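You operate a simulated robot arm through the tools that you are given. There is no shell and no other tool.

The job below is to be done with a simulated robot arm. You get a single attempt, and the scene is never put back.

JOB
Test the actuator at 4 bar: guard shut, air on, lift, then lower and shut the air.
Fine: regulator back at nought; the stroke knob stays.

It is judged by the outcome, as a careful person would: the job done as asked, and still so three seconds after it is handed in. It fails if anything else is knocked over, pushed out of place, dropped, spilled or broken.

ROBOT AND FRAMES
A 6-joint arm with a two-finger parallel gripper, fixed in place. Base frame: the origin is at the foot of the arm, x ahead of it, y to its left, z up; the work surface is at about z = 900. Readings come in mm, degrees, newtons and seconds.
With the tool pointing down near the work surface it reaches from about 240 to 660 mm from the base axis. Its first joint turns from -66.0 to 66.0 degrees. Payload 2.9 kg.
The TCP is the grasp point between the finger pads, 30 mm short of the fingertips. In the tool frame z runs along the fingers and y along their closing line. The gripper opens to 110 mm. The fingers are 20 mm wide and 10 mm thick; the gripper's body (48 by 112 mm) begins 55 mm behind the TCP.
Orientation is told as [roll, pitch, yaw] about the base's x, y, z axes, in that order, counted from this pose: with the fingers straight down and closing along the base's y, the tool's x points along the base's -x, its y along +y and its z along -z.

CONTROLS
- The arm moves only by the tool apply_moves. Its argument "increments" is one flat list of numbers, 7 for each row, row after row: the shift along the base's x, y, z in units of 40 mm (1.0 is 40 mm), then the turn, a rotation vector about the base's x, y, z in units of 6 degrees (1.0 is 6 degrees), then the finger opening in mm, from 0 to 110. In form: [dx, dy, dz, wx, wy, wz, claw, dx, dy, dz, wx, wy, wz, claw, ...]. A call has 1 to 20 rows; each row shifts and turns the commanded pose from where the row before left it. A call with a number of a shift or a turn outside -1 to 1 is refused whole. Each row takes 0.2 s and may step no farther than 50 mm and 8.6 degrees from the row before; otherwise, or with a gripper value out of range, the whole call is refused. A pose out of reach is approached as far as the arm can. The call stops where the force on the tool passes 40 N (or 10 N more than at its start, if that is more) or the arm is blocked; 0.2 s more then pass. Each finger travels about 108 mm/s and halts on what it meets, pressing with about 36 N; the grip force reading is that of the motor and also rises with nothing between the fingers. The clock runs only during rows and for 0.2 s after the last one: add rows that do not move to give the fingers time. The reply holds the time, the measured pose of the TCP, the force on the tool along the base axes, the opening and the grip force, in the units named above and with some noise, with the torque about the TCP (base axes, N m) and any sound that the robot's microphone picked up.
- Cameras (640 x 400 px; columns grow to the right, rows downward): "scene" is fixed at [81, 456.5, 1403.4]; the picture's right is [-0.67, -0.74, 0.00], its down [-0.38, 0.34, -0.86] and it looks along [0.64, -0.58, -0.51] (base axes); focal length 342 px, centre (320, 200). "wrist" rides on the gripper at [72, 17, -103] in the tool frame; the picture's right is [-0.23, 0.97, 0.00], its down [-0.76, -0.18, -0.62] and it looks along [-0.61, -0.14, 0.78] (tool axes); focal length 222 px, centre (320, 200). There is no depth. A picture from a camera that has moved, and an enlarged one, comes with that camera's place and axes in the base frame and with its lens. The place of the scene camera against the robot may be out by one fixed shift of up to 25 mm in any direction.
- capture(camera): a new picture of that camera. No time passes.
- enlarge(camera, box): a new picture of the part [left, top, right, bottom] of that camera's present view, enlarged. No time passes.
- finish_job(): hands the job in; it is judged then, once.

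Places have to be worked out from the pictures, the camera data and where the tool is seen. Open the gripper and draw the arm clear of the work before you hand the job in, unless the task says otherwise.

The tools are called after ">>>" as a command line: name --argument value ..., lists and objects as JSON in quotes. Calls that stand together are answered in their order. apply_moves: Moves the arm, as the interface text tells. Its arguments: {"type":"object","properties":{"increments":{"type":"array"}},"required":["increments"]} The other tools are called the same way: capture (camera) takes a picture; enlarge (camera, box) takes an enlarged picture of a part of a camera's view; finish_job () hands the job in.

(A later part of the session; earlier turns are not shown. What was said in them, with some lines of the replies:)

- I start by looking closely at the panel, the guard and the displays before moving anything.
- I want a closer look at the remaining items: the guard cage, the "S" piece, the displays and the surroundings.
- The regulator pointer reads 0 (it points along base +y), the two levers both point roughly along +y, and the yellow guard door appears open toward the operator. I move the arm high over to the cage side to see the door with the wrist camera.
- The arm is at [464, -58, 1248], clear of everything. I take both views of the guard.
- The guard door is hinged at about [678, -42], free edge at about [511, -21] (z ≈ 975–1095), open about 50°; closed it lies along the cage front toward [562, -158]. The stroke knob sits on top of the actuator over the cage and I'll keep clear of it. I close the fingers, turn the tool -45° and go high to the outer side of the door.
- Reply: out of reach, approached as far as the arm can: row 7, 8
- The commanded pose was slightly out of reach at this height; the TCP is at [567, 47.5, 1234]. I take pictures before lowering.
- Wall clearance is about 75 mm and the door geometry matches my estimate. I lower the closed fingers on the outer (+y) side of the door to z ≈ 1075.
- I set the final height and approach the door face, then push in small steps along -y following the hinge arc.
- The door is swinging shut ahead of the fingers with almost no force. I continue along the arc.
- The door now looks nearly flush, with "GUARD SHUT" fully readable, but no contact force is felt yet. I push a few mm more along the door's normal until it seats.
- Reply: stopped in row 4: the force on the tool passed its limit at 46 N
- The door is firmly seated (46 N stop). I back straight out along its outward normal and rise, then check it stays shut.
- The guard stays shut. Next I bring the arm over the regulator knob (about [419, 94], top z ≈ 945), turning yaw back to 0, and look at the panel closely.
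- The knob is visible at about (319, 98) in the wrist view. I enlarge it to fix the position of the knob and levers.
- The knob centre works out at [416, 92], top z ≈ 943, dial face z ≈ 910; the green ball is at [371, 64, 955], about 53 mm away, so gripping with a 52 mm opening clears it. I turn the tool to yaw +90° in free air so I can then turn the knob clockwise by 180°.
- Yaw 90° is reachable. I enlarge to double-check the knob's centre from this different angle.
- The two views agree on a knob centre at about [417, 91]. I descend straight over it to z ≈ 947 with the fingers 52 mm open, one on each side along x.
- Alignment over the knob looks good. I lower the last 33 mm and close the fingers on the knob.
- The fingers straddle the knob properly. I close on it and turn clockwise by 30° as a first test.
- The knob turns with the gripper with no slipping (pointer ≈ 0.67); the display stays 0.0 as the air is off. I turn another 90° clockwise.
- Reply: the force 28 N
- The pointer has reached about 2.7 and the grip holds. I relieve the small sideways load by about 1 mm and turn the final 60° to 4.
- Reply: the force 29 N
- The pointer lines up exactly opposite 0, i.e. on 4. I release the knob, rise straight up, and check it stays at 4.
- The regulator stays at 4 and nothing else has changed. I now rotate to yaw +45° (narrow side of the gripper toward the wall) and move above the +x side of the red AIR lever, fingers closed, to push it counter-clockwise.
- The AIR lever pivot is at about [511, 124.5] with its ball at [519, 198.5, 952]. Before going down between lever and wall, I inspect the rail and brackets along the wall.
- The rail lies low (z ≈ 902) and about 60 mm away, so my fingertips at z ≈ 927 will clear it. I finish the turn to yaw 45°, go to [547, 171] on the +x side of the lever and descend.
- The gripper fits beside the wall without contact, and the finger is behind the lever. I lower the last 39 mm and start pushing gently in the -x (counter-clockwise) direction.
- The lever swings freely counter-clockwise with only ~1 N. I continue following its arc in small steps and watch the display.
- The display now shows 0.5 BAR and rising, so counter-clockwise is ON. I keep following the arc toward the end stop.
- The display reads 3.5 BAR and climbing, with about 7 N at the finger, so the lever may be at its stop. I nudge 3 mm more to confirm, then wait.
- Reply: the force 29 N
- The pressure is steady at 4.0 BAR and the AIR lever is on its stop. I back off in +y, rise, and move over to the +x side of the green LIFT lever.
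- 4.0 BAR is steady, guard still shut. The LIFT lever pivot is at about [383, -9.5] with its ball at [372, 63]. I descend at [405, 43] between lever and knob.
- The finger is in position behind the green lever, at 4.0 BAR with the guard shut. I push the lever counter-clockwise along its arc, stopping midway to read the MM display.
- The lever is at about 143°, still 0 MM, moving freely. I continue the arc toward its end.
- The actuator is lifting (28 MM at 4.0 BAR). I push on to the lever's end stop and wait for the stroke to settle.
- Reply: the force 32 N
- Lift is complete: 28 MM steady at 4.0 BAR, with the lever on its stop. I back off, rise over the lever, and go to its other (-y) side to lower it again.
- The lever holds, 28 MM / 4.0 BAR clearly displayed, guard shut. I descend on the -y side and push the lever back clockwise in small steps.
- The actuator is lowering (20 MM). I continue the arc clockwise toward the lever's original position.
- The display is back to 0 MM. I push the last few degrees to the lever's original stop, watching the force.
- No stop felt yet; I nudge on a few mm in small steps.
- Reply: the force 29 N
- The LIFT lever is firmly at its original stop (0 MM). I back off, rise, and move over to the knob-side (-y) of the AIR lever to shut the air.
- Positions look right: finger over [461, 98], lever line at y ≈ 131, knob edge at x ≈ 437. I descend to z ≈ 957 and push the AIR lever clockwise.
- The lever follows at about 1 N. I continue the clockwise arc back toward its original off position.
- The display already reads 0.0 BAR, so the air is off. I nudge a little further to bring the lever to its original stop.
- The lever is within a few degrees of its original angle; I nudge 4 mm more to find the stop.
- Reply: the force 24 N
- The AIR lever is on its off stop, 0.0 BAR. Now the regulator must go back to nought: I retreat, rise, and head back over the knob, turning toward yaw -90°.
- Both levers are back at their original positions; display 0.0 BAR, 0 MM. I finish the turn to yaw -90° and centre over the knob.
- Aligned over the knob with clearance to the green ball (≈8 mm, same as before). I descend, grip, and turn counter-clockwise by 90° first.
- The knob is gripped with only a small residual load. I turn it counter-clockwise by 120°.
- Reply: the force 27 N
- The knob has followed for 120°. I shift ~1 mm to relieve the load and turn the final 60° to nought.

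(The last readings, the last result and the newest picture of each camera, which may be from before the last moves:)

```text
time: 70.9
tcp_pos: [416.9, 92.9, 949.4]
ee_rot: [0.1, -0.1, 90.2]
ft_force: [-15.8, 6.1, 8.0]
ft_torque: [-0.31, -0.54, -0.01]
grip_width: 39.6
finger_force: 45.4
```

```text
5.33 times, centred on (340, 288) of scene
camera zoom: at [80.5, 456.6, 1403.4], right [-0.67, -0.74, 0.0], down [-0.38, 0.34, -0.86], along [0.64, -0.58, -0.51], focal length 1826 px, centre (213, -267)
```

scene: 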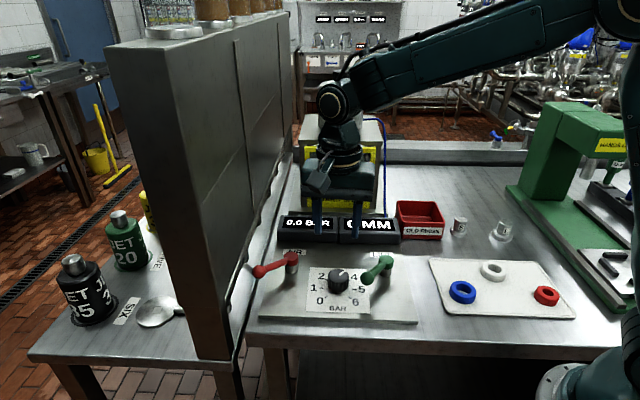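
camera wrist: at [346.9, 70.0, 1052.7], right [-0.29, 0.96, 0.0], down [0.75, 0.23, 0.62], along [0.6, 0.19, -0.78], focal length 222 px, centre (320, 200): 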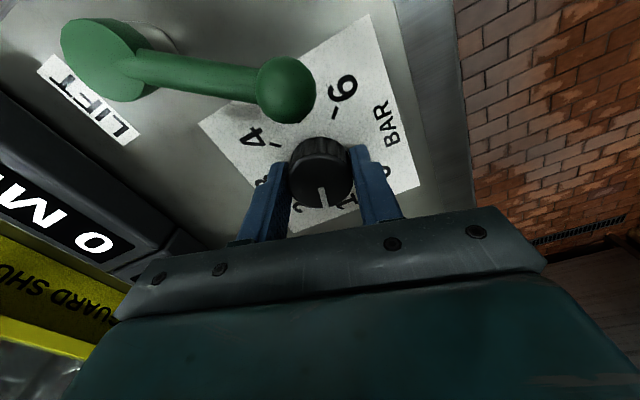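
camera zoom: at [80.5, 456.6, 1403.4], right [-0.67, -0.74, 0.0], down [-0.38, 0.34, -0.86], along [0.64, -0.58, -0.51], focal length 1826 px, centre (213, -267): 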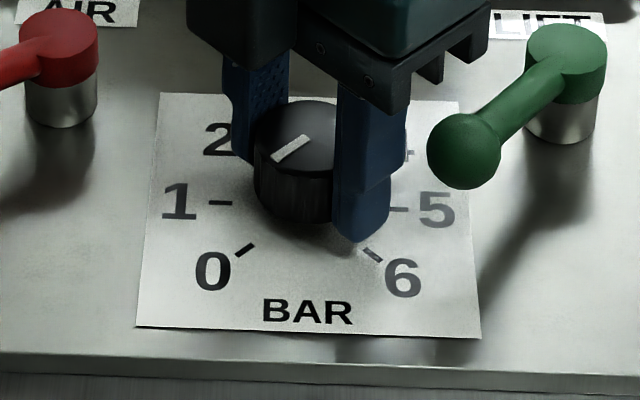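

The pointer appears back on 0, but I check precisely at higher zoom whether it is a few degrees short.

>>> enlarge --camera "scene" --box '[325, 262, 361, 302]'

>>> enlarge --camera "wrist" --box '[280, 90, 360, 220]'

```text
10.00 times, centred on (343, 282) of scene
camera zoom: at [80.5, 456.6, 1403.4], right [-0.67, -0.74, 0.0], down [-0.38, 0.34, -0.86], along [0.64, -0.58, -0.51], focal length 3424 px, centre (90, -620)
```

zoom: 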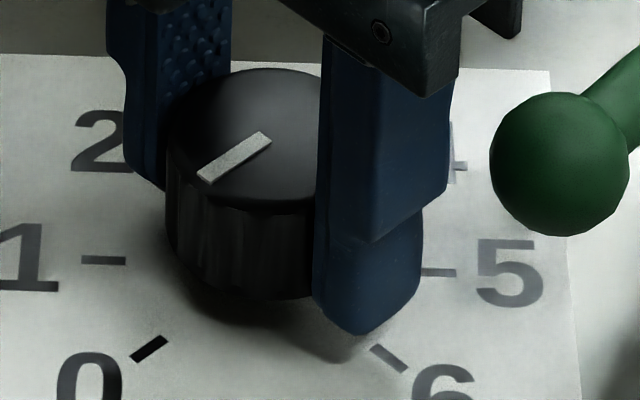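

```text
3.08 times, centred on (320, 155) of wrist
camera zoom: at [401.3, 19.7, 1052.7], right [-0.97, 0.22, 0.0], down [0.18, 0.76, 0.62], along [0.14, 0.61, -0.78], focal length 684 px, centre (320, 338)
```

zoom: 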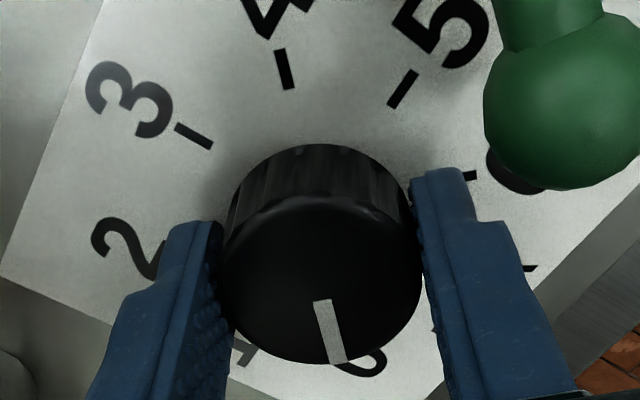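

The mark reads about 2–3° short of the 0 tick and there is no stop torque yet. I turn 3° more and watch the torque about z.

>>> apply_moves --increments '[0, 0, 0, 0, 0, 0.25, 30, 0, 0, 0, 0, 0, 0.25, 30, 0, 0, 0, 0, 0, 0, 30]'

>>> enlarge --camera "scene" --box '[325, 262, 361, 302]'

```text
time: 71.7
tcp_pos: [417.5, 92.2, 947.1]
ee_rot: [0.1, -0.2, 93.1]
ft_force: [-13.5, 3.6, 1.1]
ft_torque: [-0.05, -0.4, -0.51]
grip_width: 39.8
finger_force: 45.5
```

```text
10.00 times, centred on (343, 282) of scene
camera zoom: at [80.6, 456.6, 1403.4], right [-0.67, -0.74, 0.0], down [-0.38, 0.34, -0.86], along [0.64, -0.58, -0.51], focal length 3424 px, centre (90, -620)
```

zoom: 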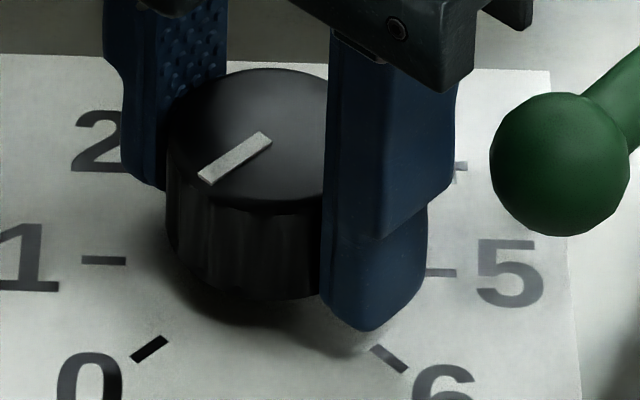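

The torque rose to -0.5 N·m, so the knob is on its 0 stop. I open, rise straight up, and then draw clear.

>>> apply_moves --increments '[0, 0, 0, 0, 0, 0, 52, 0, 0, 0, 0, 0, 0, 52, 0, 0, 0.4, 0, 0, 0, 52, 0, 0, 0.9, 0, 0, 0, 52, 0, 0, 1, 0, 0, 0, 52, 0, 0, 1, 0, 0, 0, 52, 0, 0, 1, 0, 0, 0, 110, -0.5, 0, 0.9, 0, 0, 0, 110, 0, 0, 0, 0, 0, 0, 110]'

>>> capture --camera "scene"

>>> enlarge --camera "scene" --box '[235, 200, 435, 335]'

>>> enlarge --camera "scene" --box '[325, 262, 361, 302]'

>>> capture --camera "wrist"

```text
time: 73.7
tcp_pos: [398.2, 93.5, 1157.2]
ee_rot: [0.1, -0.1, 93.0]
ft_force: [-0.2, -1.3, 0.5]
ft_torque: [0.0, 0.01, -0.02]
grip_width: 110.0
finger_force: 0.1
```

```text
taken
```

scene: 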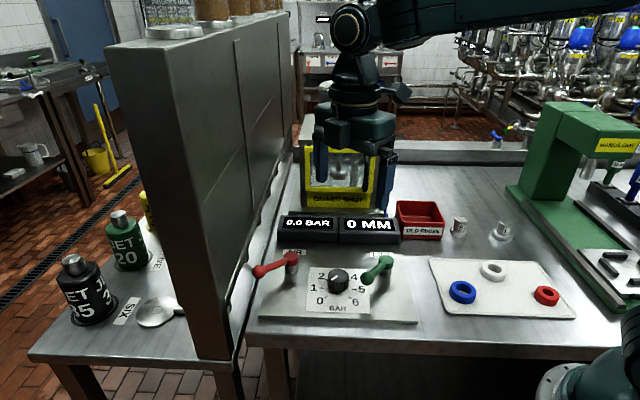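

```text
2.96 times, centred on (335, 268) of scene
camera zoom: at [81.0, 456.5, 1403.4], right [-0.67, -0.74, 0.0], down [-0.38, 0.34, -0.86], along [0.64, -0.58, -0.51], focal length 1014 px, centre (276, 0)
```

zoom: 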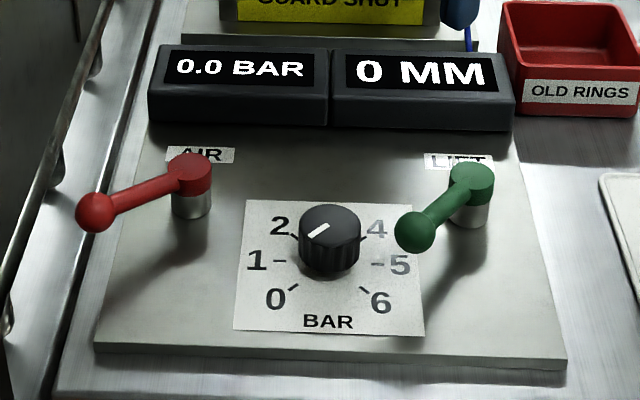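

```text
10.00 times, centred on (343, 282) of scene
camera zoom: at [81.0, 456.5, 1403.4], right [-0.67, -0.74, 0.0], down [-0.38, 0.34, -0.86], along [0.64, -0.58, -0.51], focal length 3424 px, centre (90, -620)
```

zoom: 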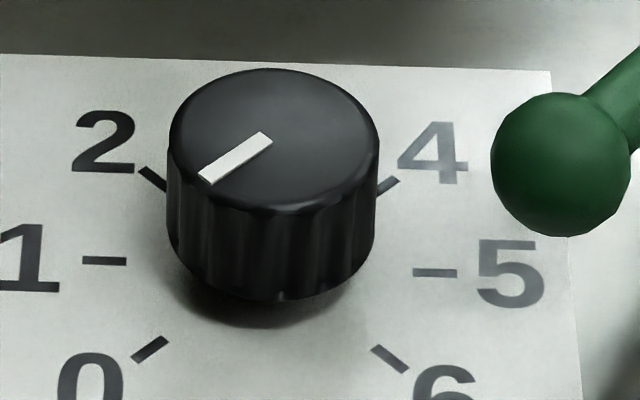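

```text
taken
camera wrist: at [386.2, 19.9, 1261.8], right [-0.98, 0.17, 0.0], down [0.14, 0.77, 0.62], along [0.11, 0.62, -0.78], focal length 222 px, centre (320, 200)
```

wrist: 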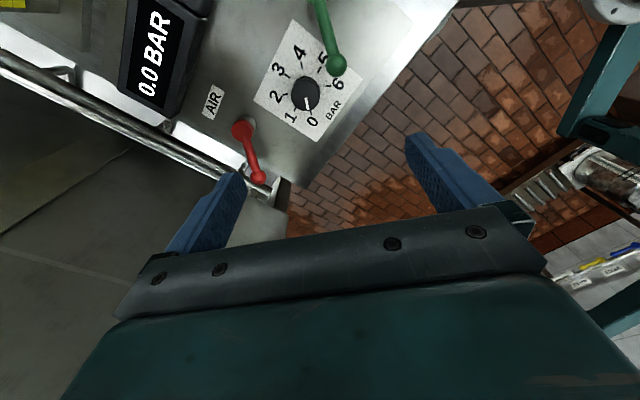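

All reads as wanted: regulator on 0, 0.0 BAR, 0 MM, levers at their off/down stops. I draw the arm up and back, then verify the guard and stroke knob one last time.

>>> apply_moves --increments '[-0.35, -0.6, 0.4, 0, 0, 0, 110, -0.35, -0.6, 0.4, 0, 0, 0, 110, -0.35, -0.6, 0.4, 0, 0, 0, 110, -0.35, -0.6, 0.4, 0, 0, 0, 110, 0, -0.6, 0, 0, 0, 0, 110, 0, 0, 0, 0, 0, 0, 110]'

>>> capture --camera "scene"

>>> enlarge --camera "scene" --box '[270, 60, 430, 250]'

```text
time: 75.1
tcp_pos: [340.2, -27.4, 1219.7]
ee_rot: [0.1, 0.0, 93.1]
ft_force: [-0.6, 0.0, -0.5]
ft_torque: [0.0, -0.01, 0.02]
grip_width: 110.4
finger_force: 0.1
```

```text
taken
```

scene: 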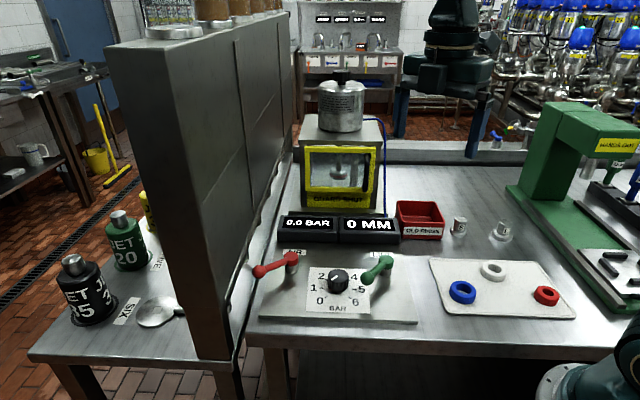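

```text
2.11 times, centred on (350, 155) of scene
camera zoom: at [81.0, 456.5, 1403.4], right [-0.67, -0.74, 0.0], down [-0.38, 0.34, -0.86], along [0.64, -0.58, -0.51], focal length 721 px, centre (257, 295)
```

zoom: 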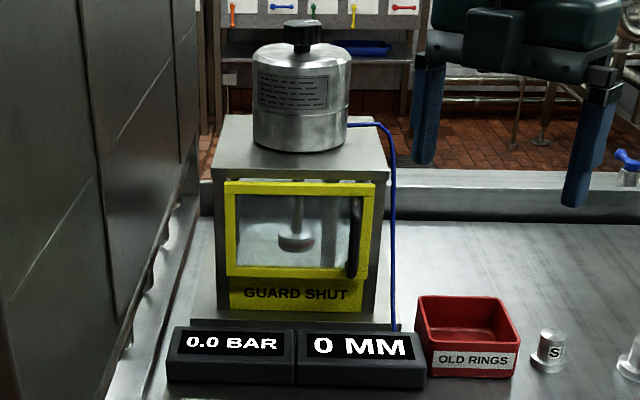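

The guard is shut, the actuator is down (0 MM), the air is off (0.0 BAR) and the regulator is at 0. The stroke knob was not touched, nothing else has moved, and the open gripper is clear, so I hand the job in.

>>> finish_job

```text
The job is handed in.
```

The actuator test at 4 bar is done and the job is handed in.

1. **Guard:** pushed shut until it seated, and it stayed shut throughout.
2. **Air on:** I set the regulator to 4 before turning the air on. The display settled at 4.0 BAR.
3. **Lift:** the actuator rose to 28 MM and held there at 4.0 BAR.
4. **Lower and air off:** it came back to 0 MM, then I shut the air and the display went to 0.0 BAR. Both levers are back against their original stops.
5. **Regulator:** returned to its stop at 0.

I didn't touch the stroke knob. Nothing else in the scene was moved, and the arm is drawn clear with the gripper open.
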